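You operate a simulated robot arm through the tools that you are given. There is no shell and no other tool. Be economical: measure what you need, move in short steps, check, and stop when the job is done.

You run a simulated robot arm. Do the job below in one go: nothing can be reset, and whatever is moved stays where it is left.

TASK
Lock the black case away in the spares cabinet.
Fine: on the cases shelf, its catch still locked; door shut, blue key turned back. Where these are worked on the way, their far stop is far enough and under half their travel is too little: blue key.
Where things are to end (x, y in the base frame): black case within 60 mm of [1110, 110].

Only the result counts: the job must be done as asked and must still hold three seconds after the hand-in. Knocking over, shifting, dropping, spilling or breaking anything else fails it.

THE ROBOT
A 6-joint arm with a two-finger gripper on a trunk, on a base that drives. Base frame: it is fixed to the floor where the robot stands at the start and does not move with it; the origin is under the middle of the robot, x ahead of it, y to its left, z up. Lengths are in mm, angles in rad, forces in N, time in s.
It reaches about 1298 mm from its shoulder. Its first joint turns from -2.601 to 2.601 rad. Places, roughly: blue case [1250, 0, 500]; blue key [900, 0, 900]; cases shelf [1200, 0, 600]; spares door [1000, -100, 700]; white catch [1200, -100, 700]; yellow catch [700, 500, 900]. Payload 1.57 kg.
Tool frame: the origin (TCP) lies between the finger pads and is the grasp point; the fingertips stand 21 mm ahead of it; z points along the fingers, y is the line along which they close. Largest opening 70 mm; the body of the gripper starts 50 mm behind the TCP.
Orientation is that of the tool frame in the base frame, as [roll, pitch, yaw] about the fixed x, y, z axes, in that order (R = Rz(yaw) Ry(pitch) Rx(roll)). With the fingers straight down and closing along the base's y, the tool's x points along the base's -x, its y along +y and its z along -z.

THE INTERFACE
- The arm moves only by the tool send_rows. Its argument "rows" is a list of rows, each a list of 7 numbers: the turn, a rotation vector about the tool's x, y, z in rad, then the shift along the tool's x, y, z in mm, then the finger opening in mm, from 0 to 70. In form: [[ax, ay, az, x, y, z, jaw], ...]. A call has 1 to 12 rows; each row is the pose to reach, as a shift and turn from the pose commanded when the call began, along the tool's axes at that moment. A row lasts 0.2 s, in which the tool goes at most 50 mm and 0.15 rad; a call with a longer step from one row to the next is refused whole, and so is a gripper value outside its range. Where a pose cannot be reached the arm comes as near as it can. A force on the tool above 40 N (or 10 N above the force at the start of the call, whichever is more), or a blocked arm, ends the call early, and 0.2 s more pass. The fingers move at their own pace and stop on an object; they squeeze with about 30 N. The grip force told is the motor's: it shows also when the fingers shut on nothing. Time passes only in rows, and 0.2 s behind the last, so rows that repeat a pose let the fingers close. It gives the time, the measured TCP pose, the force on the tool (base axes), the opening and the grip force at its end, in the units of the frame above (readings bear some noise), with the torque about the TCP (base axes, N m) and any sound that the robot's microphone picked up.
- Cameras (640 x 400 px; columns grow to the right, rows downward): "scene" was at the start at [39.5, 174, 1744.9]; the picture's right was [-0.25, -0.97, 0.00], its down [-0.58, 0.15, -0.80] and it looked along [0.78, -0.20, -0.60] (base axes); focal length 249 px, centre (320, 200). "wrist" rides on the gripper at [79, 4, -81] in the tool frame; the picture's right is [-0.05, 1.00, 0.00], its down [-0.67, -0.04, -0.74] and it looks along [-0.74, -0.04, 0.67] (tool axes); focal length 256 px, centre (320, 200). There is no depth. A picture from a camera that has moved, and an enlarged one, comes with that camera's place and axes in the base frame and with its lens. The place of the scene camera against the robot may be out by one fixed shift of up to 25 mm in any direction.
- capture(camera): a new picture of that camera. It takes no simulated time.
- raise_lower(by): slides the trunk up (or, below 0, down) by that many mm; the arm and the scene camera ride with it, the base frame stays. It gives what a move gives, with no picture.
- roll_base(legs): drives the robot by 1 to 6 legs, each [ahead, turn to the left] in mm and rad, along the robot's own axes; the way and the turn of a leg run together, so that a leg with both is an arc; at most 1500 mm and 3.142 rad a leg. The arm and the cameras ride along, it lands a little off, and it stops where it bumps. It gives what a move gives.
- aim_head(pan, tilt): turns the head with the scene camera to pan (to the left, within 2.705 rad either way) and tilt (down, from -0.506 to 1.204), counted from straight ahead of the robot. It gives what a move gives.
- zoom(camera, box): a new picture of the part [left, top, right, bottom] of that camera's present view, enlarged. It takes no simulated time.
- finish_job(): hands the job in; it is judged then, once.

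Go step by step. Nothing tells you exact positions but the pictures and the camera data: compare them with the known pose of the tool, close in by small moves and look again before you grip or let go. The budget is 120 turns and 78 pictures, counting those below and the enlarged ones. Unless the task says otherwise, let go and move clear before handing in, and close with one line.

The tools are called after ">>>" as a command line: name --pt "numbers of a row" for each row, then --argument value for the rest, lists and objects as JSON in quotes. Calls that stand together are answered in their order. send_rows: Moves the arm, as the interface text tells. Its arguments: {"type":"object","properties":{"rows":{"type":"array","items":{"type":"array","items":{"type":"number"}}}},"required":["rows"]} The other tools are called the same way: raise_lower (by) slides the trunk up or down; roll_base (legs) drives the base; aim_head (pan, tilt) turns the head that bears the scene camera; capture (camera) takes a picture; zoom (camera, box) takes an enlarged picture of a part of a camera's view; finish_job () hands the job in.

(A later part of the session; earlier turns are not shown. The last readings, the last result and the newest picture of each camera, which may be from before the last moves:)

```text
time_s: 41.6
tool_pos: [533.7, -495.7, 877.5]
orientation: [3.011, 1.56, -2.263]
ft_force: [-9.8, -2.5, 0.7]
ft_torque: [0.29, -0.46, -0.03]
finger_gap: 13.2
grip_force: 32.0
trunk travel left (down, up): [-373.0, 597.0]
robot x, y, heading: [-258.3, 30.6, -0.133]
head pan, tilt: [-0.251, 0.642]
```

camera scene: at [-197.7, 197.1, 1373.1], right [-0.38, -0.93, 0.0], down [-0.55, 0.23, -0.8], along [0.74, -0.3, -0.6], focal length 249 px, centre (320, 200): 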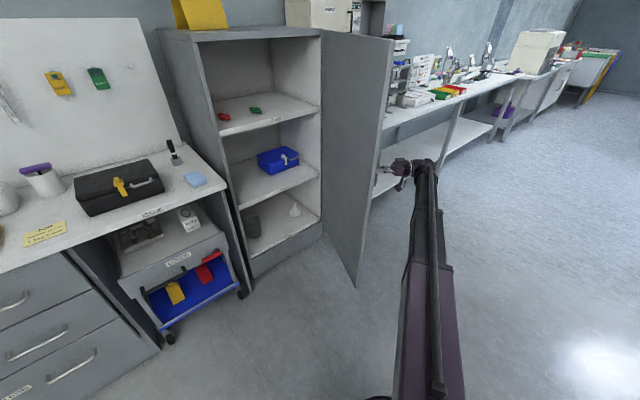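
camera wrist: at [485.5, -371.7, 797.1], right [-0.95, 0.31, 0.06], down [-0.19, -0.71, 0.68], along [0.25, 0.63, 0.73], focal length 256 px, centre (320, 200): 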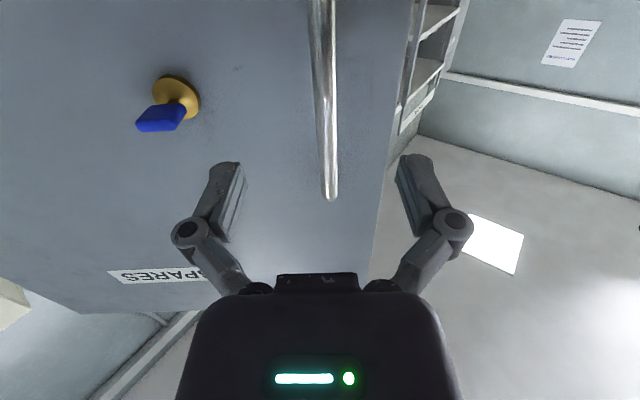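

>>> send_rows --pt "0.03 0 0 0 -17.9 -17.1 0" --pt "0.06 0 0 0 -39.6 -35.3 0" --pt "0.09 0 0 0 -70.4 -57.3 0" --pt "0.12 0 0 0 -101.5 -76.7 0"

>>> capture --camera "wrist"

```text
time_s: 42.6
tool_pos: [578.8, -615.3, 876.5]
orientation: [-3.13, 1.557, -2.241]
ft_force: [15.8, 8.0, 7.7]
ft_torque: [0.37, -0.62, -0.08]
finger_gap: 13.3
grip_force: 32.2
out of reach, approached as far as the arm can: row 4
trunk travel left (down, up): [-373.0, 597.0]
robot x, y, heading: [-257.8, 32.2, -0.138]
head pan, tilt: [-0.251, 0.642]
```

```text
42 pictures are left
camera wrist: at [524.2, -675.5, 797.8], right [-0.78, 0.63, 0.05], down [-0.44, -0.59, 0.68], along [0.46, 0.5, 0.73], focal length 256 px, centre (320, 200)
```

wrist: 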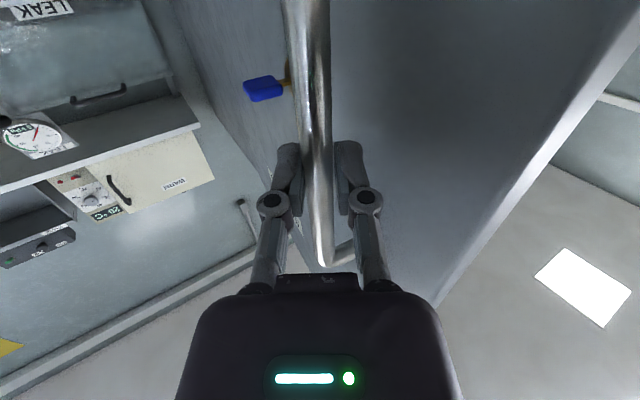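

The door is about 94° open, which is plenty. I'll open the fingers partway and back off carefully, clear of the door's edge.

>>> send_rows --pt "0 0 0 0 0 0 45" --pt "0 0 0 0 0 0 45" --pt "0 0 0 0 -6 -25 45" --pt "0 0 0 0 -10 -50 45" --pt "0 0 0 0 -14 -80 45" --pt "0 0 0 0 -14 -110 45"

>>> capture --camera "scene"

```text
time_s: 44.0
tool_pos: [519.9, -708.4, 875.3]
orientation: [3.118, 1.555, -2.274]
ft_force: [0.1, 0.7, -0.2]
ft_torque: [0.01, 0.02, 0.0]
finger_gap: 45.1
grip_force: 0.0
trunk travel left (down, up): [-373.0, 597.0]
robot x, y, heading: [-256.0, 29.2, -0.134]
head pan, tilt: [-0.251, 0.642]
```

```text
41 pictures are left
camera scene: at [-196.9, 196.8, 1372.8], right [-0.38, -0.93, 0.0], down [-0.55, 0.23, -0.8], along [0.74, -0.3, -0.6], focal length 249 px, centre (320, 200)
```

scene: 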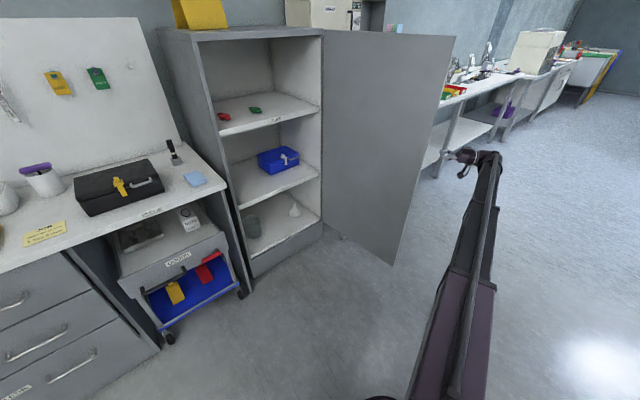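

The door stands wide open. Now I'll study the black case and the cabinet's shelves.

>>> zoom --camera "scene" --box '[60, 140, 220, 240]'

>>> zoom --camera "scene" --box '[190, 90, 350, 190]'

```text
4.00 times, centred on (140, 190) of scene
camera zoom: at [-196.9, 196.8, 1372.8], right [-0.38, -0.93, 0.0], down [-0.55, 0.23, -0.8], along [0.74, -0.3, -0.6], focal length 996 px, centre (1040, 240)
```

zoom: 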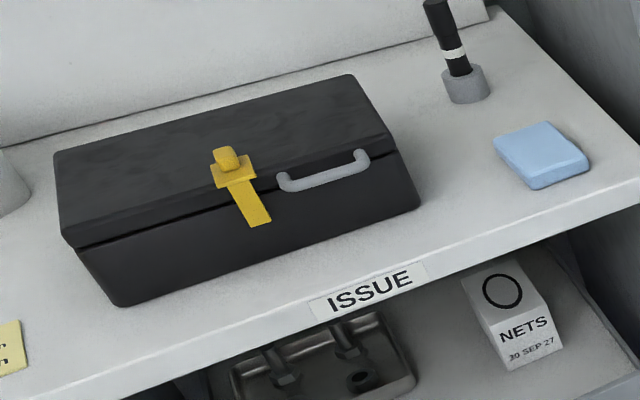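

```text
4.00 times, centred on (270, 140) of scene
camera zoom: at [-196.9, 196.8, 1372.8], right [-0.38, -0.93, 0.0], down [-0.55, 0.23, -0.8], along [0.74, -0.3, -0.6], focal length 996 px, centre (520, 440)
```

zoom: 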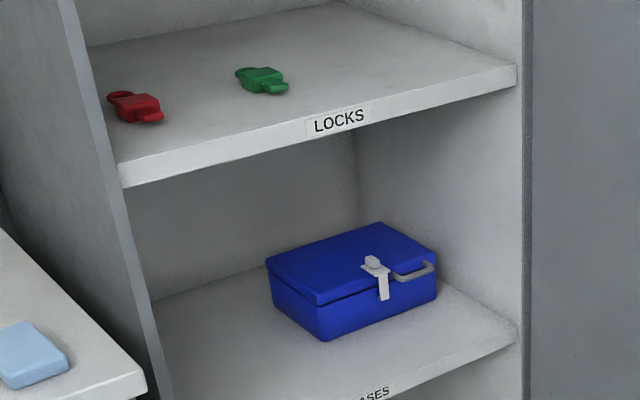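

The black case is about 233 × 175 × 65 mm, its yaw close to the cabinet's, with a handle at its front. The cases shelf has free space left of the blue case. I'll bring the arm back and sweep it left, clear of the door.

>>> send_rows --pt "0 0 0 0 44 -13.5 70" --pt "0.03 0 0 0 87.5 -27 70" --pt "0.06 0 0 0 131 -40.5 70" --pt "0.1 0 0 0 175 -54 70" --pt "0.15 0 0 0 207.8 -18.1 70" --pt "0.2 0 0 0 240.6 17.7 70" --pt "0.25 0 0 0 273.4 53.6 70" --pt "0.3 0 0 0 306.2 89.5 70" --pt "0.36 0 0 0 339 125.3 70" --pt "0.42 0 0 0 371.8 161.2 70" --pt "0.5 0 0 0 404.7 197.3 70"

```text
time_s: 46.4
tool_pos: [330.1, -295.6, 876.0]
orientation: [-2.713, 1.556, -2.324]
ft_force: [-0.6, -0.2, -0.7]
ft_torque: [-0.01, -0.01, 0.01]
finger_gap: 70.2
grip_force: 0.2
trunk travel left (down, up): [-373.0, 597.0]
robot x, y, heading: [-257.8, 32.0, -0.134]
head pan, tilt: [-0.251, 0.642]
```

>>> send_rows --pt "0 0 0 0 39.9 22.6 70" --pt "0 0 0 0 79.8 45.3 70" --pt "0 0 0 0 119.6 67.9 70" --pt "0 0 0 0 159.5 90.6 70" --pt "0 0 0 0 199.4 113.2 70" --pt "0 0 0 0 239.3 135.9 70" --pt "0 0 0 0 279.1 158.5 70" --pt "0.02 0 0 0 319 181.1 70" --pt "0.04 0 0 0 358.9 203.8 70" --pt "0.06 0 0 0 398.8 226.4 70" --pt "0.07 0 0 0 438.6 249.1 70" --pt "0.08 0 0 0 478.5 271.7 70"

>>> raise_lower --by 20

```text
time_s: 49.0
tool_pos: [433.9, 234.1, 878.7]
orientation: [-1.804, 1.561, -1.487]
ft_force: [0.4, -1.0, -0.3]
ft_torque: [0.0, 0.03, -0.01]
finger_gap: 69.9
grip_force: 0.0
out of reach, approached as far as the arm can: row 1, 2, 3, 4, 5, 6, 7, 8, 9, 10, 11, 12
trunk travel left (down, up): [-373.0, 597.0]
robot x, y, heading: [-256.6, 34.1, -0.135]
head pan, tilt: [-0.251, 0.642]
```

```text
time_s: 49.6
tool_pos: [434.1, 233.8, 898.1]
orientation: [-1.854, 1.561, -1.536]
ft_force: [-0.3, -0.3, 0.6]
ft_torque: [0.01, 0.0, -0.02]
finger_gap: 69.9
grip_force: 0.1
trunk travel left (down, up): [-393.0, 577.0]
robot x, y, heading: [-256.2, 33.6, -0.141]
head pan, tilt: [-0.251, 0.642]
```

I'll move in front of the case's handle and roll the tool so that the fingers close vertically.

>>> send_rows --pt "0 0 0.143 0 12.6 14.3 70" --pt "0 0 0.286 0 25.3 28.6 70" --pt "0 0 0.428 0 37.9 42.9 70" --pt "0 0 0.571 0 50.5 57.2 70" --pt "0 0 0.714 0 63.1 71.5 70" --pt "0 0 0.857 0 75.8 85.7 70" --pt "0 0 1.0 0 88.4 100 70" --pt "0 0 1.142 0 101 114.3 70" --pt "0 0 1.285 0 113.6 128.6 70" --pt "0 0 1.428 0 126.3 142.9 70" --pt "0 0 1.571 0 138.9 157.2 70" --pt "0 0 1.571 0 138.9 157.2 70"

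>>> capture --camera "wrist"

>>> capture --camera "scene"

```text
time_s: 52.2
tool_pos: [542.4, 414.2, 897.2]
orientation: [1.576, 0.006, 1.888]
ft_force: [0.1, -0.6, 0.7]
ft_torque: [-0.03, 0.01, -0.04]
finger_gap: 70.2
grip_force: 0.0
out of reach, approached as far as the arm can: row 1
trunk travel left (down, up): [-393.0, 577.0]
robot x, y, heading: [-255.9, 34.1, -0.131]
head pan, tilt: [-0.251, 0.642]
```

```text
38 pictures are left
camera wrist: at [439.0, 464.2, 901.1], right [0.02, -0.04, 1.0], down [-0.5, -0.87, -0.03], along [0.87, -0.5, -0.04], focal length 256 px, centre (320, 200)
```

wrist: 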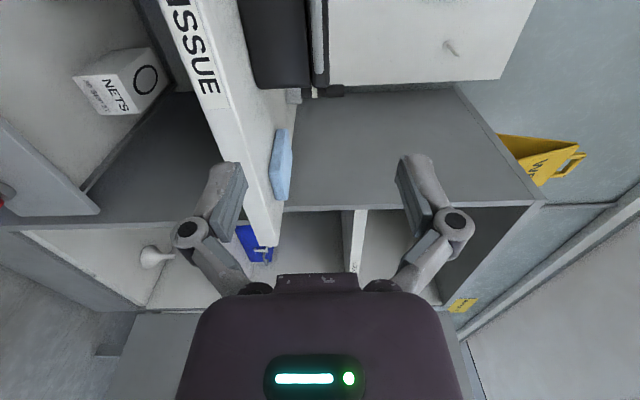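

```text
37 pictures are left
camera scene: at [-197.1, 196.9, 1392.8], right [-0.38, -0.93, 0.0], down [-0.55, 0.23, -0.8], along [0.74, -0.3, -0.6], focal length 249 px, centre (320, 200)
```

scene: 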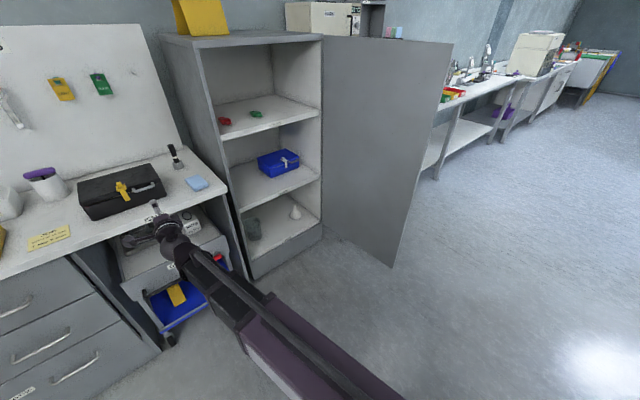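

>>> zoom --camera "wrist" --box '[220, 0, 380, 100]'

>>> zoom --camera "scene" --box '[70, 150, 190, 225]'

```text
4.00 times, centred on (300, 50) of wrist
camera zoom: at [439.0, 464.2, 901.1], right [0.02, -0.04, 1.0], down [-0.5, -0.87, -0.03], along [0.87, -0.5, -0.04], focal length 1024 px, centre (400, 800)
```

zoom: 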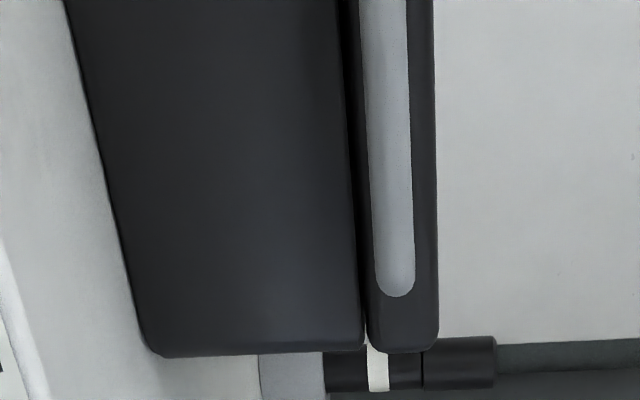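

```text
5.33 times, centred on (130, 188) of scene
camera zoom: at [-197.1, 196.9, 1392.8], right [-0.38, -0.93, 0.0], down [-0.55, 0.23, -0.8], along [0.74, -0.3, -0.6], focal length 1328 px, centre (1333, 267)
```

zoom: 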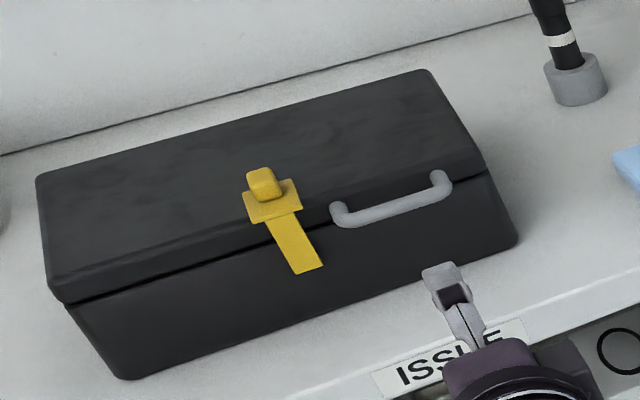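

The handle is a round bar on the lid's front, centred near (711, 475, 893). I'll trim the height and close in, aiming slightly left of the handle's centre so the load is better balanced.

>>> raise_lower --by -4

>>> send_rows --pt "0 0 0 6 0 35 70" --pt "0 0 0 12 0 70 70" --pt "0 0 0 18 0 105 70" --pt "0 0 0 18 0 105 70"

>>> capture --camera "wrist"

>>> zoom --camera "scene" --box '[70, 150, 190, 225]'

```text
time_s: 52.8
tool_pos: [540.0, 414.4, 892.3]
orientation: [1.576, 0.009, 1.888]
ft_force: [-0.5, 0.5, 0.0]
ft_torque: [0.01, 0.0, 0.0]
finger_gap: 70.2
grip_force: 0.1
trunk travel left (down, up): [-389.0, 581.0]
robot x, y, heading: [-258.4, 33.4, -0.137]
head pan, tilt: [-0.251, 0.642]
```

```text
time_s: 53.8
tool_pos: [634.6, 465.4, 892.3]
orientation: [1.577, 0.008, 1.889]
ft_force: [-1.0, 0.0, 0.8]
ft_torque: [0.03, -0.01, -0.02]
finger_gap: 70.2
grip_force: 0.1
trunk travel left (down, up): [-389.0, 581.0]
robot x, y, heading: [-260.4, 31.7, -0.137]
head pan, tilt: [-0.251, 0.642]
```

```text
34 pictures are left
camera wrist: at [533.0, 515.4, 896.8], right [0.02, -0.04, 1.0], down [-0.5, -0.87, -0.03], along [0.87, -0.5, -0.04], focal length 256 px, centre (320, 200)
```

wrist: 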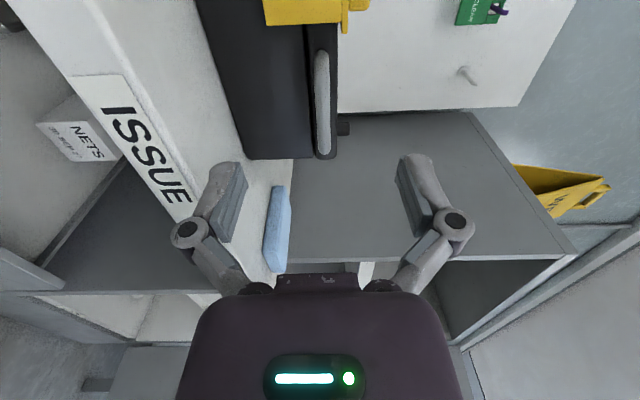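

```text
5.33 times, centred on (130, 188) of scene
camera zoom: at [-197.0, 196.9, 1388.8], right [-0.38, -0.93, 0.0], down [-0.55, 0.23, -0.8], along [0.74, -0.3, -0.6], focal length 1328 px, centre (1333, 267)
```

zoom: 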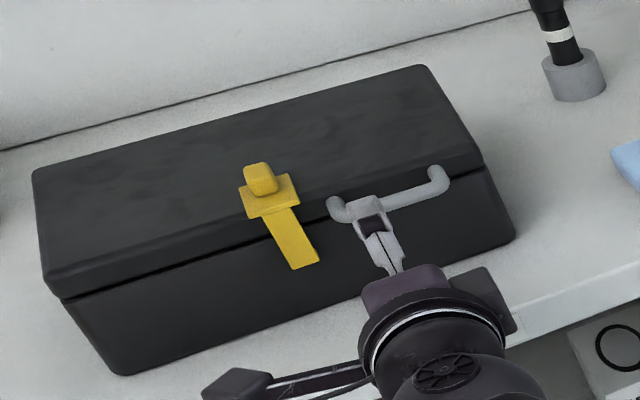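

The bar is about 88 mm ahead and level with the tool, with the grip point 11 mm left of its centre. I'll advance so it sits near the fingertips.

>>> send_rows --pt "0 0 0 0 0 30 70" --pt "0 0 0 0 0 55 70" --pt "0 0 0 0 0 75 60" --pt "0 0 0 0 0 75 50"

>>> capture --camera "wrist"

>>> zoom --camera "scene" --box '[90, 160, 186, 220]'

```text
time_s: 54.8
tool_pos: [707.1, 487.9, 892.1]
orientation: [1.579, 0.009, 1.891]
ft_force: [-0.7, 0.6, 0.0]
ft_torque: [-0.01, 0.04, -0.02]
finger_gap: 49.9
grip_force: 0.1
out of reach, approached as far as the arm can: row 1
trunk travel left (down, up): [-389.0, 581.0]
robot x, y, heading: [-254.3, 29.9, -0.141]
head pan, tilt: [-0.251, 0.642]
```

```text
32 pictures are left
camera wrist: at [604.6, 537.6, 896.9], right [0.02, -0.04, 1.0], down [-0.5, -0.87, -0.03], along [0.87, -0.5, -0.04], focal length 256 px, centre (320, 200)
```

wrist: 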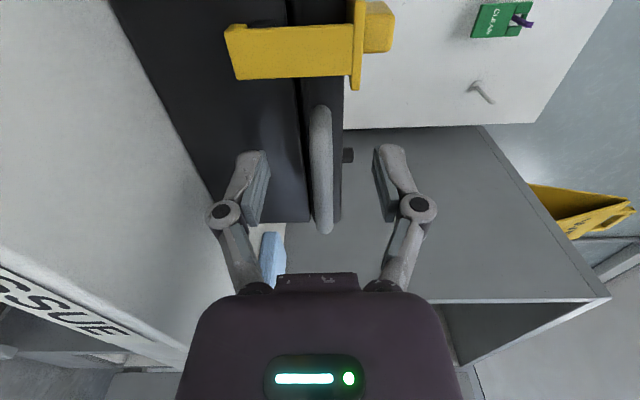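

```text
6.67 times, centred on (138, 190) of scene
camera zoom: at [-197.0, 196.8, 1388.8], right [-0.38, -0.93, 0.0], down [-0.55, 0.23, -0.8], along [0.74, -0.3, -0.6], focal length 1660 px, centre (1533, 267)
```

zoom: 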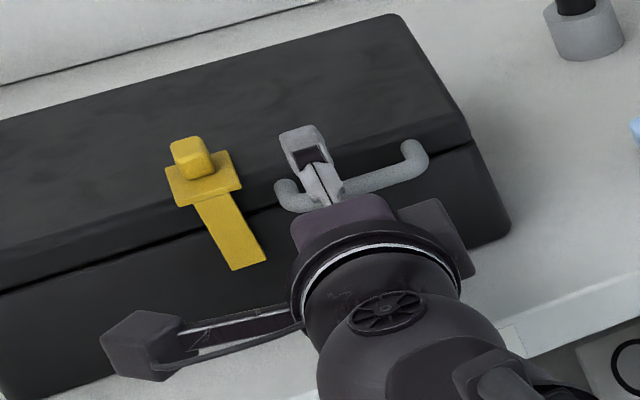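

The bar is where I want it, between the fingers. I'll close on it.

>>> send_rows --pt "0 0 0 0 0 0 25" --pt "0 0 0 0 0 0 0" --pt "0 0 0 0 0 0 0" --pt "0 0 0 0 0 0 0"

>>> raise_lower --by 15

>>> capture --camera "scene"

```text
time_s: 55.8
tool_pos: [705.4, 487.2, 892.8]
orientation: [1.574, 0.007, 1.889]
ft_force: [-0.8, -0.2, 6.0]
ft_torque: [0.21, 0.02, -0.02]
finger_gap: 8.7
grip_force: 30.4
trunk travel left (down, up): [-389.0, 581.0]
robot x, y, heading: [-256.8, 32.0, -0.141]
head pan, tilt: [-0.251, 0.642]
```

```text
time_s: 56.4
tool_pos: [707.2, 487.3, 907.1]
orientation: [1.579, 0.008, 1.89]
ft_force: [-0.1, -0.4, -2.6]
ft_torque: [0.18, 0.07, -0.16]
finger_gap: 8.9
grip_force: 30.0
trunk travel left (down, up): [-404.0, 566.0]
robot x, y, heading: [-256.6, 30.6, -0.139]
head pan, tilt: [-0.251, 0.642]
```

```text
30 pictures are left
camera scene: at [-196.8, 196.8, 1403.9], right [-0.38, -0.93, 0.0], down [-0.55, 0.23, -0.8], along [0.74, -0.3, -0.6], focal length 249 px, centre (320, 200)
```

scene: 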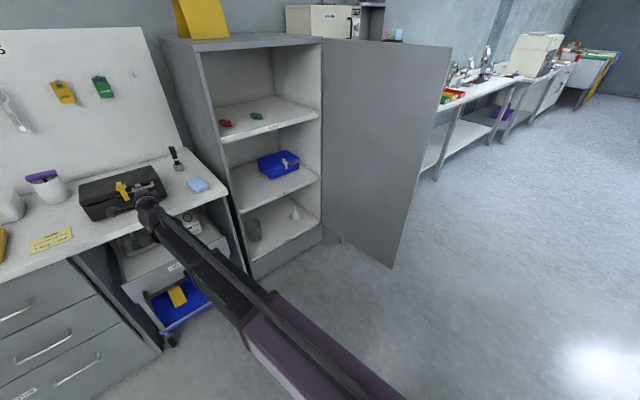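

The lift is taking a small load. I'll raise more and check how the case hangs.

>>> raise_lower --by 50

>>> zoom --camera "scene" --box '[60, 140, 220, 240]'

>>> capture --camera "wrist"

```text
time_s: 57.3
tool_pos: [706.5, 487.1, 957.1]
orientation: [1.578, 0.007, 1.888]
ft_force: [0.4, -1.1, -1.1]
ft_torque: [0.23, 0.03, -0.05]
finger_gap: 9.2
grip_force: 29.7
trunk travel left (down, up): [-454.0, 516.0]
robot x, y, heading: [-254.9, 33.8, -0.133]
head pan, tilt: [-0.251, 0.642]
```

```text
4.00 times, centred on (140, 190) of scene
camera zoom: at [-197.0, 196.7, 1453.9], right [-0.38, -0.93, 0.0], down [-0.55, 0.23, -0.8], along [0.74, -0.3, -0.6], focal length 996 px, centre (1040, 240)
```

zoom: 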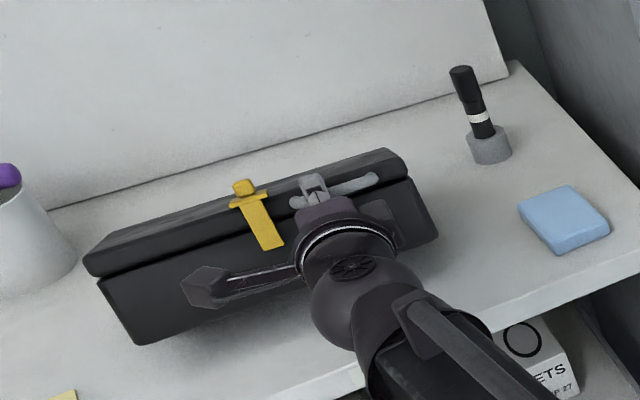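

```text
28 pictures are left
camera wrist: at [604.5, 537.2, 962.0], right [0.02, -0.04, 1.0], down [-0.5, -0.87, -0.03], along [0.87, -0.5, -0.04], focal length 256 px, centre (320, 200)
```

wrist: 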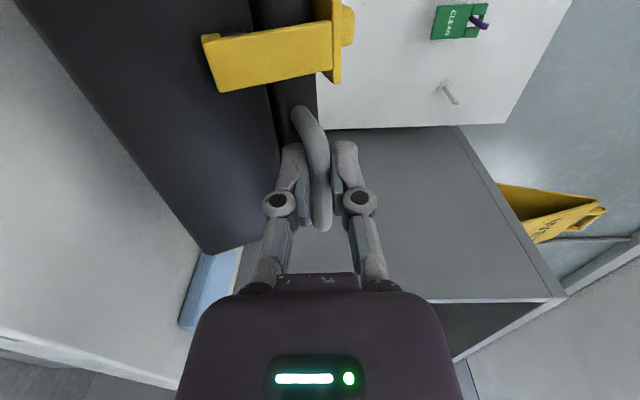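

The case pivots about its handle with the rear edge still on the bench, and it will hang like a briefcase. I'll keep lifting slowly and watch it.

>>> raise_lower --by 60

>>> zoom --camera "scene" --box '[60, 140, 220, 240]'

```text
time_s: 58.3
tool_pos: [707.1, 487.5, 1017.2]
orientation: [1.578, 0.006, 1.89]
ft_force: [-1.0, -1.0, -1.5]
ft_torque: [0.12, 0.06, -0.08]
finger_gap: 9.1
grip_force: 29.9
trunk travel left (down, up): [-514.0, 456.0]
robot x, y, heading: [-257.4, 32.2, -0.13]
head pan, tilt: [-0.251, 0.642]
```

```text
4.00 times, centred on (140, 190) of scene
camera zoom: at [-196.8, 196.7, 1513.9], right [-0.38, -0.93, 0.0], down [-0.55, 0.23, -0.8], along [0.74, -0.3, -0.6], focal length 996 px, centre (1040, 240)
```

zoom: 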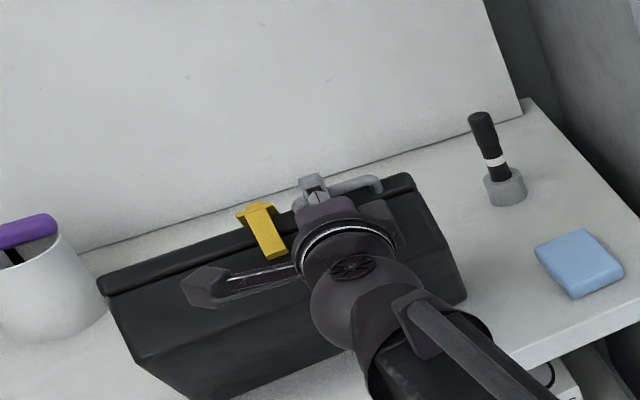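

>>> raise_lower --by 50

>>> zoom --camera "scene" --box '[60, 140, 220, 240]'

>>> capture --camera "wrist"

```text
time_s: 59.2
tool_pos: [707.2, 487.9, 1066.4]
orientation: [1.577, 0.009, 1.89]
ft_force: [0.7, -0.6, -5.2]
ft_torque: [-0.29, 0.08, -0.03]
finger_gap: 9.1
grip_force: 29.6
trunk travel left (down, up): [-564.0, 406.0]
robot x, y, heading: [-257.2, 32.9, -0.137]
head pan, tilt: [-0.251, 0.642]
```

```text
4.00 times, centred on (140, 190) of scene
camera zoom: at [-196.2, 197.3, 1563.8], right [-0.38, -0.93, 0.0], down [-0.56, 0.23, -0.8], along [0.74, -0.3, -0.6], focal length 996 px, centre (1040, 240)
```

zoom: 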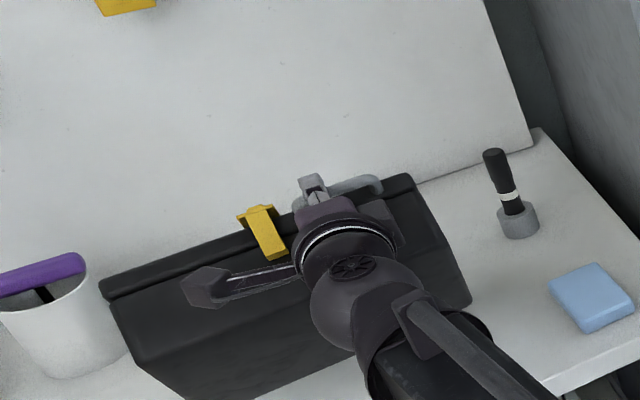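

```text
25 pictures are left
camera wrist: at [605.1, 537.9, 1071.2], right [0.02, -0.04, 1.0], down [-0.5, -0.87, -0.02], along [0.87, -0.5, -0.04], focal length 256 px, centre (320, 200)
```

wrist: 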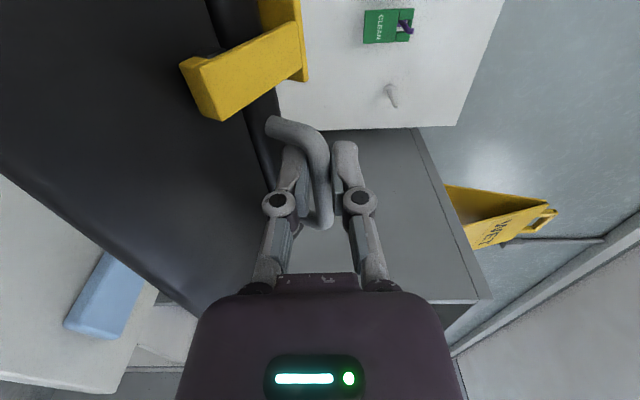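

The case hangs freely at about 5 N, tilted and steady, with its catch locked. I'll draw it straight back off the bench with the arm, gently.

>>> send_rows --pt "0 0 0 0 0 -15 0" --pt "0 0 0 0 0 -40 0" --pt "0 0 0 0 0 -70 0" --pt "0 0 0 0 0 -100 0" --pt "0 0 0 0 0 -130 0" --pt "0 0 0 0 0 -160 0" --pt "0 0 0 0 0 -185 0" --pt "0 0 0 0 0 -200 0"

>>> capture --camera "scene"

```text
time_s: 61.0
tool_pos: [518.4, 425.6, 1068.4]
orientation: [1.576, 0.007, 1.889]
ft_force: [0.0, 0.6, -5.3]
ft_torque: [-0.26, 0.09, 0.0]
finger_gap: 8.9
grip_force: 30.5
trunk travel left (down, up): [-564.0, 406.0]
robot x, y, heading: [-259.1, 34.4, -0.137]
head pan, tilt: [-0.251, 0.642]
```

```text
24 pictures are left
camera scene: at [-196.8, 197.1, 1563.8], right [-0.38, -0.93, 0.0], down [-0.55, 0.23, -0.8], along [0.74, -0.3, -0.6], focal length 249 px, centre (320, 200)
```

scene: 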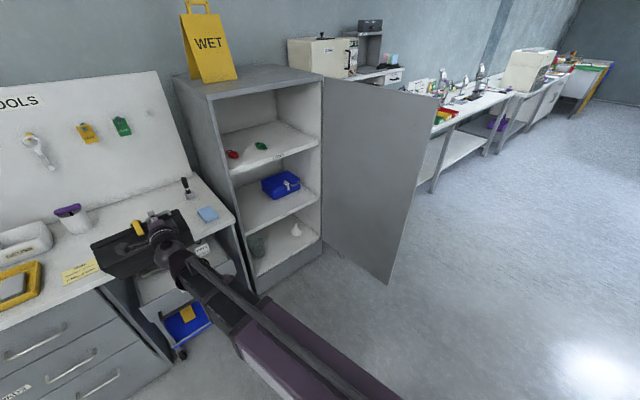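

Now I'll swing the case rightward in front of the cabinet, keeping the same tool heading.

>>> send_rows --pt "0 0 0 -17 0 -5.7 0" --pt "0 0 0 -46.8 0 -15.8 0" --pt "0 0 0 -85.1 0 -28.7 0" --pt "0 0 0 -127.7 0 -43 0" --pt "0 0 0 -170.2 0 -57.4 0" --pt "0 0 0 -212.8 0 -71.7 0" --pt "0 0 0 -255.4 0 -86 0" --pt "0 0 0 -297.9 0 -100.4 0" --pt "0 0 0 -340.5 0 -114.7 0" --pt "0 0 0 -378.8 0 -127.6 0" --pt "0 0 0 -408.6 0 -137.7 0" --pt "0 0 0 -425.6 0 -143.4 0"

>>> capture --camera "scene"

```text
time_s: 63.6
tool_pos: [512.8, -24.2, 1068.0]
orientation: [1.575, 0.011, 1.89]
ft_force: [-0.7, -1.1, -5.7]
ft_torque: [-0.25, 0.04, -0.02]
finger_gap: 9.1
grip_force: 30.4
out of reach, approached as far as the arm can: row 5, 8, 9, 10, 11, 12
trunk travel left (down, up): [-564.0, 406.0]
robot x, y, heading: [-255.5, 32.8, -0.137]
head pan, tilt: [-0.251, 0.642]
```

```text
23 pictures are left
camera scene: at [-196.6, 196.6, 1563.8], right [-0.38, -0.93, 0.0], down [-0.56, 0.23, -0.8], along [0.74, -0.3, -0.6], focal length 249 px, centre (320, 200)
```

scene: 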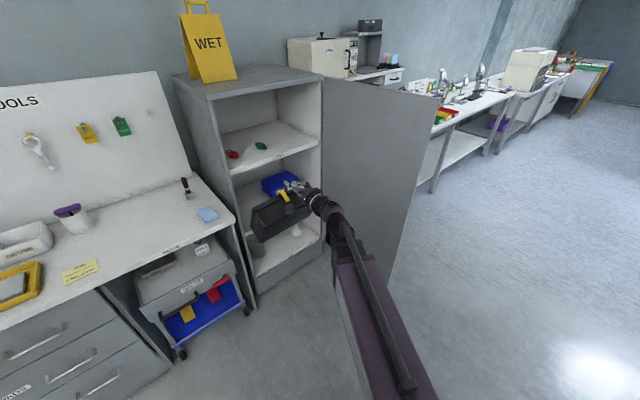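

The case hangs in front of the cabinet. I'll lower it to entry height (bar about 220 mm above the cases shelf), drive forward, and check.

>>> raise_lower --by -258

>>> roll_base --legs '[[230, 0]]'

>>> capture --camera "scene"

```text
time_s: 66.3
tool_pos: [513.7, -23.6, 809.9]
orientation: [1.574, 0.01, 1.889]
ft_force: [-0.4, -0.2, -5.0]
ft_torque: [-0.21, 0.06, 0.0]
finger_gap: 9.0
grip_force: 30.0
trunk travel left (down, up): [-306.0, 664.0]
robot x, y, heading: [-257.2, 35.5, -0.137]
head pan, tilt: [-0.251, 0.642]
```

```text
time_s: 68.3
tool_pos: [742.5, -56.3, 811.5]
orientation: [1.573, 0.01, 1.889]
ft_force: [-0.1, -0.5, -4.9]
ft_torque: [-0.23, 0.08, 0.0]
finger_gap: 9.1
grip_force: 29.8
trunk travel left (down, up): [-306.0, 664.0]
robot x, y, heading: [-26.8, 0.3, -0.134]
head pan, tilt: [-0.251, 0.642]
```

```text
22 pictures are left
camera scene: at [31.2, 165.5, 1305.8], right [-0.38, -0.93, 0.0], down [-0.55, 0.23, -0.8], along [0.74, -0.3, -0.6], focal length 249 px, centre (320, 200)
```

scene: 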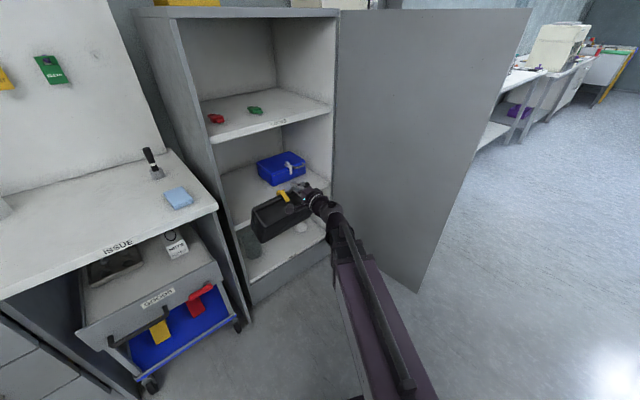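

>>> zoom --camera "scene" --box '[210, 120, 370, 220]'

>>> capture --camera "wrist"

```text
4.00 times, centred on (290, 170) of scene
camera zoom: at [31.2, 165.5, 1305.8], right [-0.38, -0.93, 0.0], down [-0.55, 0.23, -0.8], along [0.74, -0.3, -0.6], focal length 996 px, centre (440, 320)
```

zoom: 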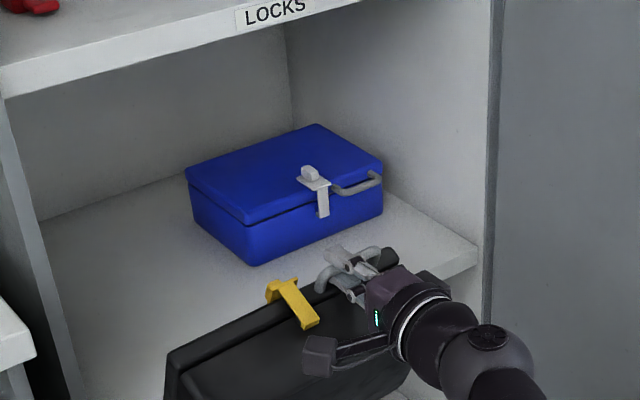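

```text
20 pictures are left
camera wrist: at [639.3, -6.0, 814.1], right [0.02, -0.04, 1.0], down [-0.5, -0.87, -0.03], along [0.87, -0.5, -0.04], focal length 256 px, centre (320, 200)
```

wrist: 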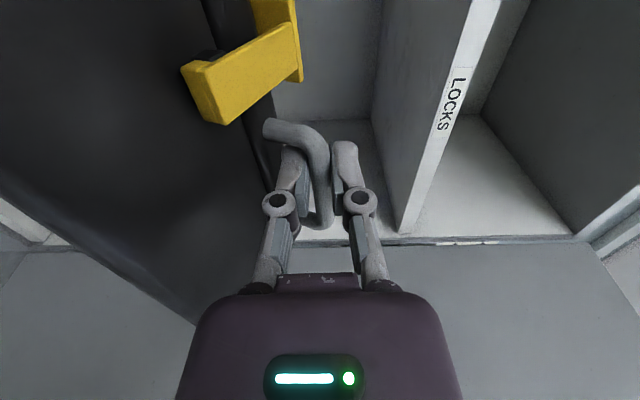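

The cases shelf measures about z = 562. The blue case's left edge is at lateral −150 and the left wall at +162, so the black case fits with room. I'll advance halfway in.

>>> send_rows --pt "0 0 0 0 0 15 0" --pt "0 0 0 0 0 45 0" --pt "0 0 0 0 0 80 0" --pt "0 0 0 0 0 115 0" --pt "0 0 0 0 0 150 0" --pt "0 0 0 0 0 185 0" --pt "0 0 0 0 0 215 0" --pt "0 0 0 0 0 235 0" --pt "0 0 0 0 0 240 0"

>>> zoom --camera "scene" --box '[190, 90, 382, 210]'

```text
time_s: 70.3
tool_pos: [968.9, 18.3, 808.8]
orientation: [1.577, 0.009, 1.89]
ft_force: [0.0, -0.7, -5.3]
ft_torque: [-0.24, 0.06, -0.01]
finger_gap: 9.1
grip_force: 29.8
trunk travel left (down, up): [-306.0, 664.0]
robot x, y, heading: [-32.6, 3.3, -0.134]
head pan, tilt: [-0.251, 0.642]
```

```text
3.33 times, centred on (286, 150) of scene
camera zoom: at [31.6, 165.5, 1305.8], right [-0.38, -0.93, 0.0], down [-0.55, 0.23, -0.8], along [0.74, -0.3, -0.6], focal length 830 px, centre (433, 367)
```

zoom: 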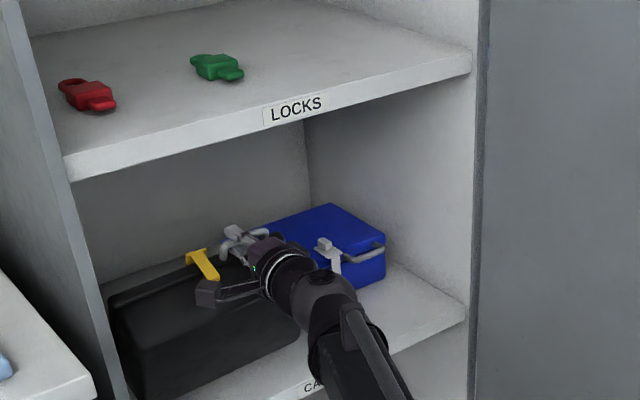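

There's no contact. I'll advance further with a 10 mm shift right for wall clearance.

>>> send_rows --pt "0 0 0 -3 0 15 0" --pt "0 0 0 -6 0 45 0" --pt "0 0 0 -10 0 80 0" --pt "0 0 0 -10 0 115 0" --pt "0 0 0 -10 0 150 0" --pt "0 0 0 -10 0 175 0" --pt "0 0 0 -10 0 190 0"

>>> capture --camera "wrist"

>>> zoom --camera "scene" --box '[190, 90, 382, 210]'

```text
time_s: 71.9
tool_pos: [1152.9, 68.6, 808.6]
orientation: [1.577, 0.009, 1.89]
ft_force: [-0.5, 0.1, -3.9]
ft_torque: [-0.23, 0.04, -0.04]
finger_gap: 8.9
grip_force: 29.6
trunk travel left (down, up): [-306.0, 664.0]
robot x, y, heading: [-30.2, 0.6, -0.143]
head pan, tilt: [-0.251, 0.642]
```

```text
18 pictures are left
camera wrist: at [1051.6, 119.0, 813.3], right [0.02, -0.04, 1.0], down [-0.5, -0.87, -0.03], along [0.87, -0.5, -0.04], focal length 256 px, centre (320, 200)
```

wrist: 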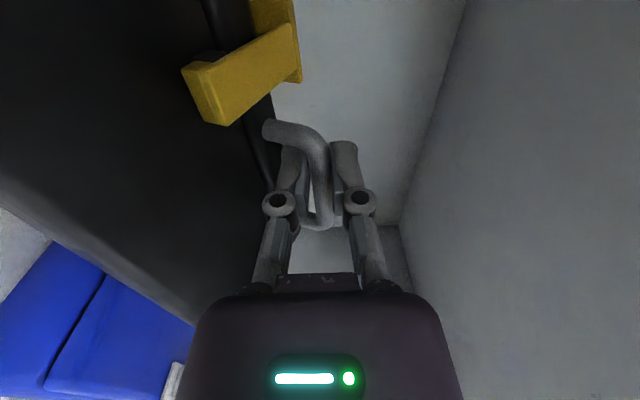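

```text
3.33 times, centred on (286, 150) of scene
camera zoom: at [31.8, 165.6, 1305.8], right [-0.38, -0.93, 0.0], down [-0.56, 0.23, -0.8], along [0.74, -0.3, -0.6], focal length 830 px, centre (433, 367)
```

zoom: 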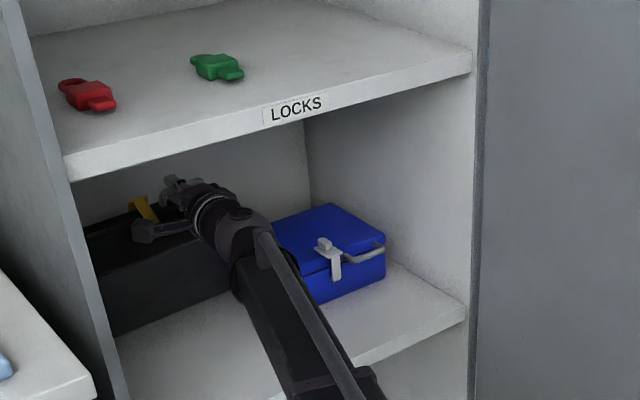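

The case is inside and clear. I'll lower until its lower rear edge nears the shelf.

>>> raise_lower --by -35

>>> raise_lower --by -12

```text
time_s: 72.7
tool_pos: [1151.7, 68.2, 777.3]
orientation: [1.575, 0.006, 1.887]
ft_force: [0.4, -5.6, 15.4]
ft_torque: [0.45, 0.04, -0.11]
finger_gap: 9.2
grip_force: 30.1
trunk travel left (down, up): [-271.0, 699.0]
robot x, y, heading: [-27.9, 5.3, -0.137]
head pan, tilt: [-0.251, 0.642]
```

```text
time_s: 73.1
tool_pos: [1149.4, 66.9, 777.1]
orientation: [1.57, 0.001, 1.884]
ft_force: [-3.2, -0.3, 36.6]
ft_torque: [0.48, -0.19, 0.1]
finger_gap: 9.2
grip_force: 29.9
trunk travel left (down, up): [-267.0, 703.0]
robot x, y, heading: [-30.9, 5.1, -0.142]
head pan, tilt: [-0.251, 0.642]
stopped: the force on the tool passed its limit at 49 N (the readings are from after the stop); the commanded pose is now the measured one
```

The case has touched the shelf. I'll ease up slightly, then draw back so it starts to lean toward me.

>>> raise_lower --by 5

>>> send_rows --pt "0 0 0 0 0 -10 0" --pt "0 0 0 0 0 -22 0" --pt "0 0 0 0 0 -35 0"

>>> capture --camera "wrist"

```text
time_s: 73.6
tool_pos: [1152.3, 68.9, 777.1]
orientation: [1.574, 0.005, 1.885]
ft_force: [-0.6, 0.8, 10.9]
ft_torque: [0.41, 0.04, -0.32]
finger_gap: 9.2
grip_force: 30.1
trunk travel left (down, up): [-272.0, 698.0]
robot x, y, heading: [-23.4, 2.0, -0.14]
head pan, tilt: [-0.251, 0.642]
```

```text
time_s: 74.4
tool_pos: [1120.2, 56.4, 774.7]
orientation: [1.576, 0.005, 1.887]
ft_force: [-0.8, 0.2, -2.8]
ft_torque: [0.15, 0.14, 0.03]
finger_gap: 9.2
grip_force: 30.1
trunk travel left (down, up): [-272.0, 698.0]
robot x, y, heading: [-30.4, -0.7, -0.133]
head pan, tilt: [-0.251, 0.642]
```

```text
16 pictures are left
camera wrist: at [1018.4, 107.1, 779.6], right [0.02, -0.04, 1.0], down [-0.5, -0.86, -0.03], along [0.86, -0.5, -0.04], focal length 256 px, centre (320, 200)
```

wrist: 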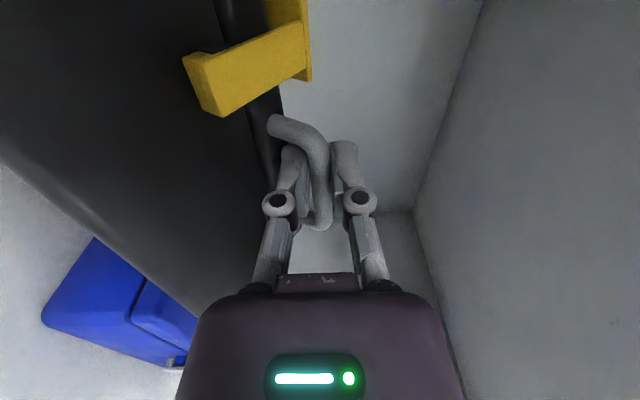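

The case is now leaning and pivoting as planned. I'll continue alternating pull-back and lowering.

>>> raise_lower --by -10

>>> send_rows --pt "0 0 0 0 0 -12 0" --pt "0 0 0 0 0 -24 0" --pt "0 0 0 0 0 -36 0"

>>> raise_lower --by -18

>>> send_rows --pt "0 0 0 0 0 -12 0" --pt "0 0 0 0 0 -24 0" --pt "0 0 0 0 0 -36 0"

>>> zoom --camera "scene" --box '[190, 90, 382, 210]'

```text
time_s: 75.0
tool_pos: [1115.3, 54.7, 772.0]
orientation: [1.569, 0.0, 1.883]
ft_force: [-7.3, -2.7, 32.9]
ft_torque: [0.43, -0.14, 0.26]
finger_gap: 9.1
grip_force: 30.0
trunk travel left (down, up): [-263.0, 707.0]
robot x, y, heading: [-30.3, 2.1, -0.137]
head pan, tilt: [-0.251, 0.642]
stopped: the force on the tool passed its limit at 40 N (the readings are from after the stop); the commanded pose is now the measured one
```

```text
time_s: 75.8
tool_pos: [1085.9, 43.8, 765.9]
orientation: [1.576, 0.003, 1.883]
ft_force: [0.0, 0.6, -3.1]
ft_torque: [0.13, 0.1, -0.05]
finger_gap: 8.9
grip_force: 29.9
trunk travel left (down, up): [-263.0, 707.0]
robot x, y, heading: [-30.9, 2.7, -0.137]
head pan, tilt: [-0.251, 0.642]
```

```text
time_s: 76.5
tool_pos: [1085.6, 43.8, 747.6]
orientation: [1.576, 0.002, 1.885]
ft_force: [0.1, 1.0, -3.4]
ft_torque: [0.12, 0.11, -0.05]
finger_gap: 8.8
grip_force: 30.4
trunk travel left (down, up): [-245.0, 725.0]
robot x, y, heading: [-28.0, 1.5, -0.133]
head pan, tilt: [-0.251, 0.642]
```

```text
time_s: 77.3
tool_pos: [1051.4, 33.1, 748.1]
orientation: [1.577, 0.002, 1.882]
ft_force: [-0.2, -0.9, -2.5]
ft_torque: [0.11, 0.11, -0.06]
finger_gap: 9.2
grip_force: 30.1
trunk travel left (down, up): [-245.0, 725.0]
robot x, y, heading: [-28.5, 3.6, -0.137]
head pan, tilt: [-0.251, 0.642]
```

```text
3.33 times, centred on (286, 150) of scene
camera zoom: at [31.3, 165.5, 1244.2], right [-0.38, -0.93, 0.0], down [-0.55, 0.23, -0.8], along [0.74, -0.3, -0.6], focal length 830 px, centre (433, 367)
```

zoom: 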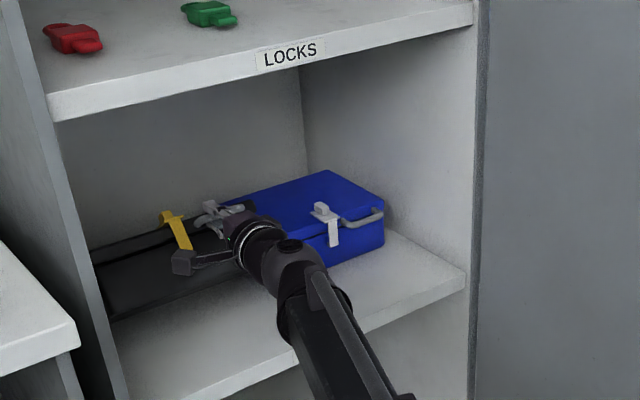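

>>> raise_lower --by -22

>>> send_rows --pt "0 0 0 0 0 -10 0" --pt "0 0 0 0 0 -22 0"

>>> raise_lower --by -25

>>> send_rows --pt "0 0 0 0 0 -10 0" --pt "0 0 0 0 0 -20 0"

>>> raise_lower --by -25

>>> zoom --camera "scene" --box '[190, 90, 382, 210]'

```text
time_s: 78.0
tool_pos: [1051.6, 33.6, 726.3]
orientation: [1.577, 0.002, 1.885]
ft_force: [0.3, 0.0, -3.4]
ft_torque: [0.09, 0.13, -0.01]
finger_gap: 8.8
grip_force: 30.0
trunk travel left (down, up): [-223.0, 747.0]
robot x, y, heading: [-29.1, -0.3, -0.134]
head pan, tilt: [-0.251, 0.642]
```

```text
time_s: 78.6
tool_pos: [1030.5, 26.7, 727.6]
orientation: [1.577, 0.003, 1.884]
ft_force: [0.5, -1.0, -1.7]
ft_torque: [0.15, 0.14, 0.02]
finger_gap: 8.7
grip_force: 30.6
trunk travel left (down, up): [-223.0, 747.0]
robot x, y, heading: [-28.1, 2.8, -0.142]
head pan, tilt: [-0.251, 0.642]
```

```text
time_s: 79.3
tool_pos: [1029.6, 26.1, 702.0]
orientation: [1.576, 0.001, 1.885]
ft_force: [-0.8, 0.0, -3.7]
ft_torque: [0.04, 0.15, -0.1]
finger_gap: 8.9
grip_force: 30.2
trunk travel left (down, up): [-198.0, 772.0]
robot x, y, heading: [-28.3, 6.2, -0.133]
head pan, tilt: [-0.251, 0.642]
```

```text
time_s: 79.9
tool_pos: [1011.9, 19.3, 702.2]
orientation: [1.577, 0.001, 1.884]
ft_force: [0.1, -0.1, -2.0]
ft_torque: [0.11, 0.05, -0.04]
finger_gap: 8.6
grip_force: 30.5
trunk travel left (down, up): [-198.0, 772.0]
robot x, y, heading: [-28.6, 2.1, -0.138]
head pan, tilt: [-0.251, 0.642]
```

```text
time_s: 80.6
tool_pos: [1012.6, 19.4, 676.2]
orientation: [1.576, 0.0, 1.885]
ft_force: [0.8, 0.9, -4.0]
ft_torque: [0.0, 0.12, -0.04]
finger_gap: 8.9
grip_force: 30.0
trunk travel left (down, up): [-173.0, 797.0]
robot x, y, heading: [-28.9, 1.4, -0.141]
head pan, tilt: [-0.251, 0.642]
```

```text
3.33 times, centred on (286, 150) of scene
camera zoom: at [31.4, 165.5, 1172.1], right [-0.38, -0.93, 0.0], down [-0.55, 0.23, -0.8], along [0.74, -0.3, -0.6], focal length 830 px, centre (433, 367)
```

zoom: 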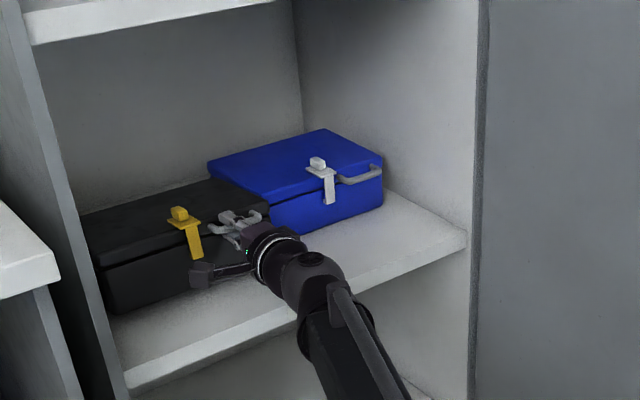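

Almost flat now. I'll lower the rest in small steps.

>>> raise_lower --by -22

>>> raise_lower --by -12

>>> zoom --camera "scene" --box '[190, 110, 350, 210]'

```text
time_s: 81.3
tool_pos: [1012.7, 20.1, 655.0]
orientation: [1.577, 0.002, 1.887]
ft_force: [-0.6, 0.1, -0.4]
ft_torque: [0.03, 0.1, 0.13]
finger_gap: 8.9
grip_force: 29.9
trunk travel left (down, up): [-151.0, 819.0]
robot x, y, heading: [-31.6, 2.1, -0.134]
head pan, tilt: [-0.251, 0.642]
```

```text
time_s: 81.8
tool_pos: [1007.7, 17.4, 650.3]
orientation: [1.57, -0.004, 1.881]
ft_force: [-8.6, -2.2, 36.9]
ft_torque: [-0.04, -0.13, 0.02]
finger_gap: 9.1
grip_force: 30.2
trunk travel left (down, up): [-141.0, 829.0]
robot x, y, heading: [-29.2, 3.2, -0.139]
head pan, tilt: [-0.251, 0.642]
stopped: the force on the tool passed its limit at 46 N (the readings are from after the stop); the commanded pose is now the measured one
```

```text
4.00 times, centred on (270, 160) of scene
camera zoom: at [26.6, 165.4, 1141.7], right [-0.38, -0.93, 0.0], down [-0.55, 0.23, -0.8], along [0.74, -0.3, -0.6], focal length 996 px, centre (520, 360)
```

zoom: 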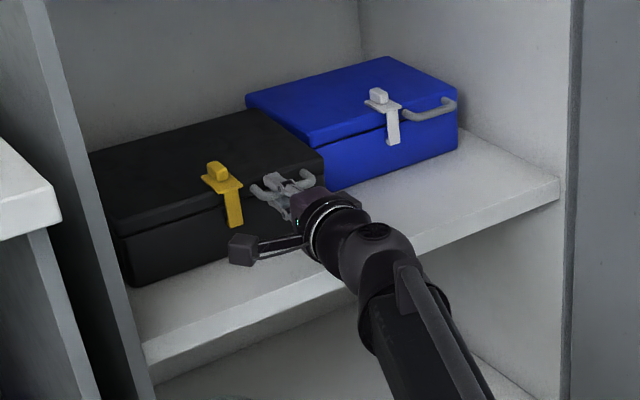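

The case sits flat on the shelf with its centre near (1110, 98), and its catch is still locked. I'll relieve the pressure, let go, and back out straight.

>>> raise_lower --by 5

>>> send_rows --pt "0 0 0 0 0 0 20" --pt "0 0 0 0 0 0 40" --pt "0 0 0 0 0 0 50" --pt "0 0 0 0 0 -20 50" --pt "0 0 0 0 0 -60 50" --pt "0 0 0 0 0 -110 50" --pt "0 0 0 0 0 -160 50" --pt "0 0 0 0 0 -205 50" --pt "0 0 0 0 0 -250 50"

>>> zoom --camera "scene" --box '[190, 110, 350, 210]'

```text
time_s: 82.3
tool_pos: [1010.7, 18.4, 652.3]
orientation: [1.573, -0.002, 1.884]
ft_force: [-1.0, 1.7, 19.2]
ft_torque: [-0.03, -0.14, -0.1]
finger_gap: 8.9
grip_force: 30.2
trunk travel left (down, up): [-146.0, 824.0]
robot x, y, heading: [-32.7, 5.0, -0.142]
head pan, tilt: [-0.251, 0.642]
```

```text
time_s: 84.3
tool_pos: [771.4, -59.4, 650.3]
orientation: [1.576, -0.003, 1.883]
ft_force: [0.0, 0.0, 0.0]
ft_torque: [-0.04, -0.02, -0.01]
finger_gap: 49.8
grip_force: 0.1
trunk travel left (down, up): [-146.0, 824.0]
robot x, y, heading: [-28.5, 0.6, -0.136]
head pan, tilt: [-0.251, 0.642]
```

```text
4.00 times, centred on (270, 160) of scene
camera zoom: at [31.2, 165.6, 1145.9], right [-0.38, -0.93, 0.0], down [-0.55, 0.23, -0.8], along [0.74, -0.3, -0.6], focal length 996 px, centre (520, 360)
```

zoom: 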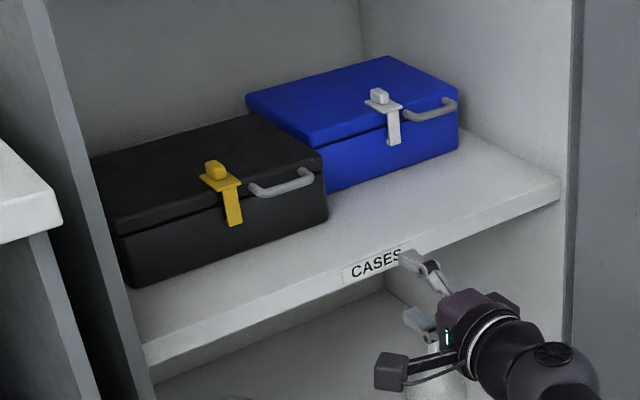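

The black case sits flat at about (1119, 100) with the catch locked, and the blue case hasn't moved. Next is the door: I'll back the robot up and take the arm round to the door's outer side, below handle and key height.

>>> roll_base --legs '[[-230, 0]]'

>>> send_rows --pt "0 0 0 -27.9 0 -34 0" --pt "0 0 0 -55.7 0 -68 0" --pt "0 0 0 -83.6 0 -102 0" --pt "0 0 0 -111.4 0 -136 0" --pt "0 0 0 -139.3 0 -170 0" --pt "0 0 0 -167.1 0 -204 0" --pt "0 0.05 0 -207.2 0 -222 0" --pt "0 0.1 0 -247.3 0 -240 0" --pt "0 0.15 0 -287.4 0 -259 0" --pt "0 0.2 0 -327.5 0 -277 0" --pt "0 0.25 0 -367.6 0 -295 0" --pt "0 0.3 0 -407.5 0 -314 0"

```text
time_s: 86.3
tool_pos: [543.6, -31.8, 651.1]
orientation: [1.575, 0.0, 1.877]
ft_force: [0.8, 0.1, 0.0]
ft_torque: [0.0, 0.03, -0.05]
finger_gap: 49.9
grip_force: 0.0
trunk travel left (down, up): [-146.0, 824.0]
robot x, y, heading: [-256.3, 34.5, -0.138]
head pan, tilt: [-0.251, 0.642]
```

```text
time_s: 88.9
tool_pos: [367.7, -518.1, 650.2]
orientation: [1.576, -0.004, 2.179]
ft_force: [-0.9, 0.3, 0.8]
ft_torque: [-0.01, 0.04, 0.0]
finger_gap: 0.0
grip_force: 28.9
trunk travel left (down, up): [-146.0, 824.0]
robot x, y, heading: [-259.6, 32.9, -0.139]
head pan, tilt: [-0.251, 0.642]
```

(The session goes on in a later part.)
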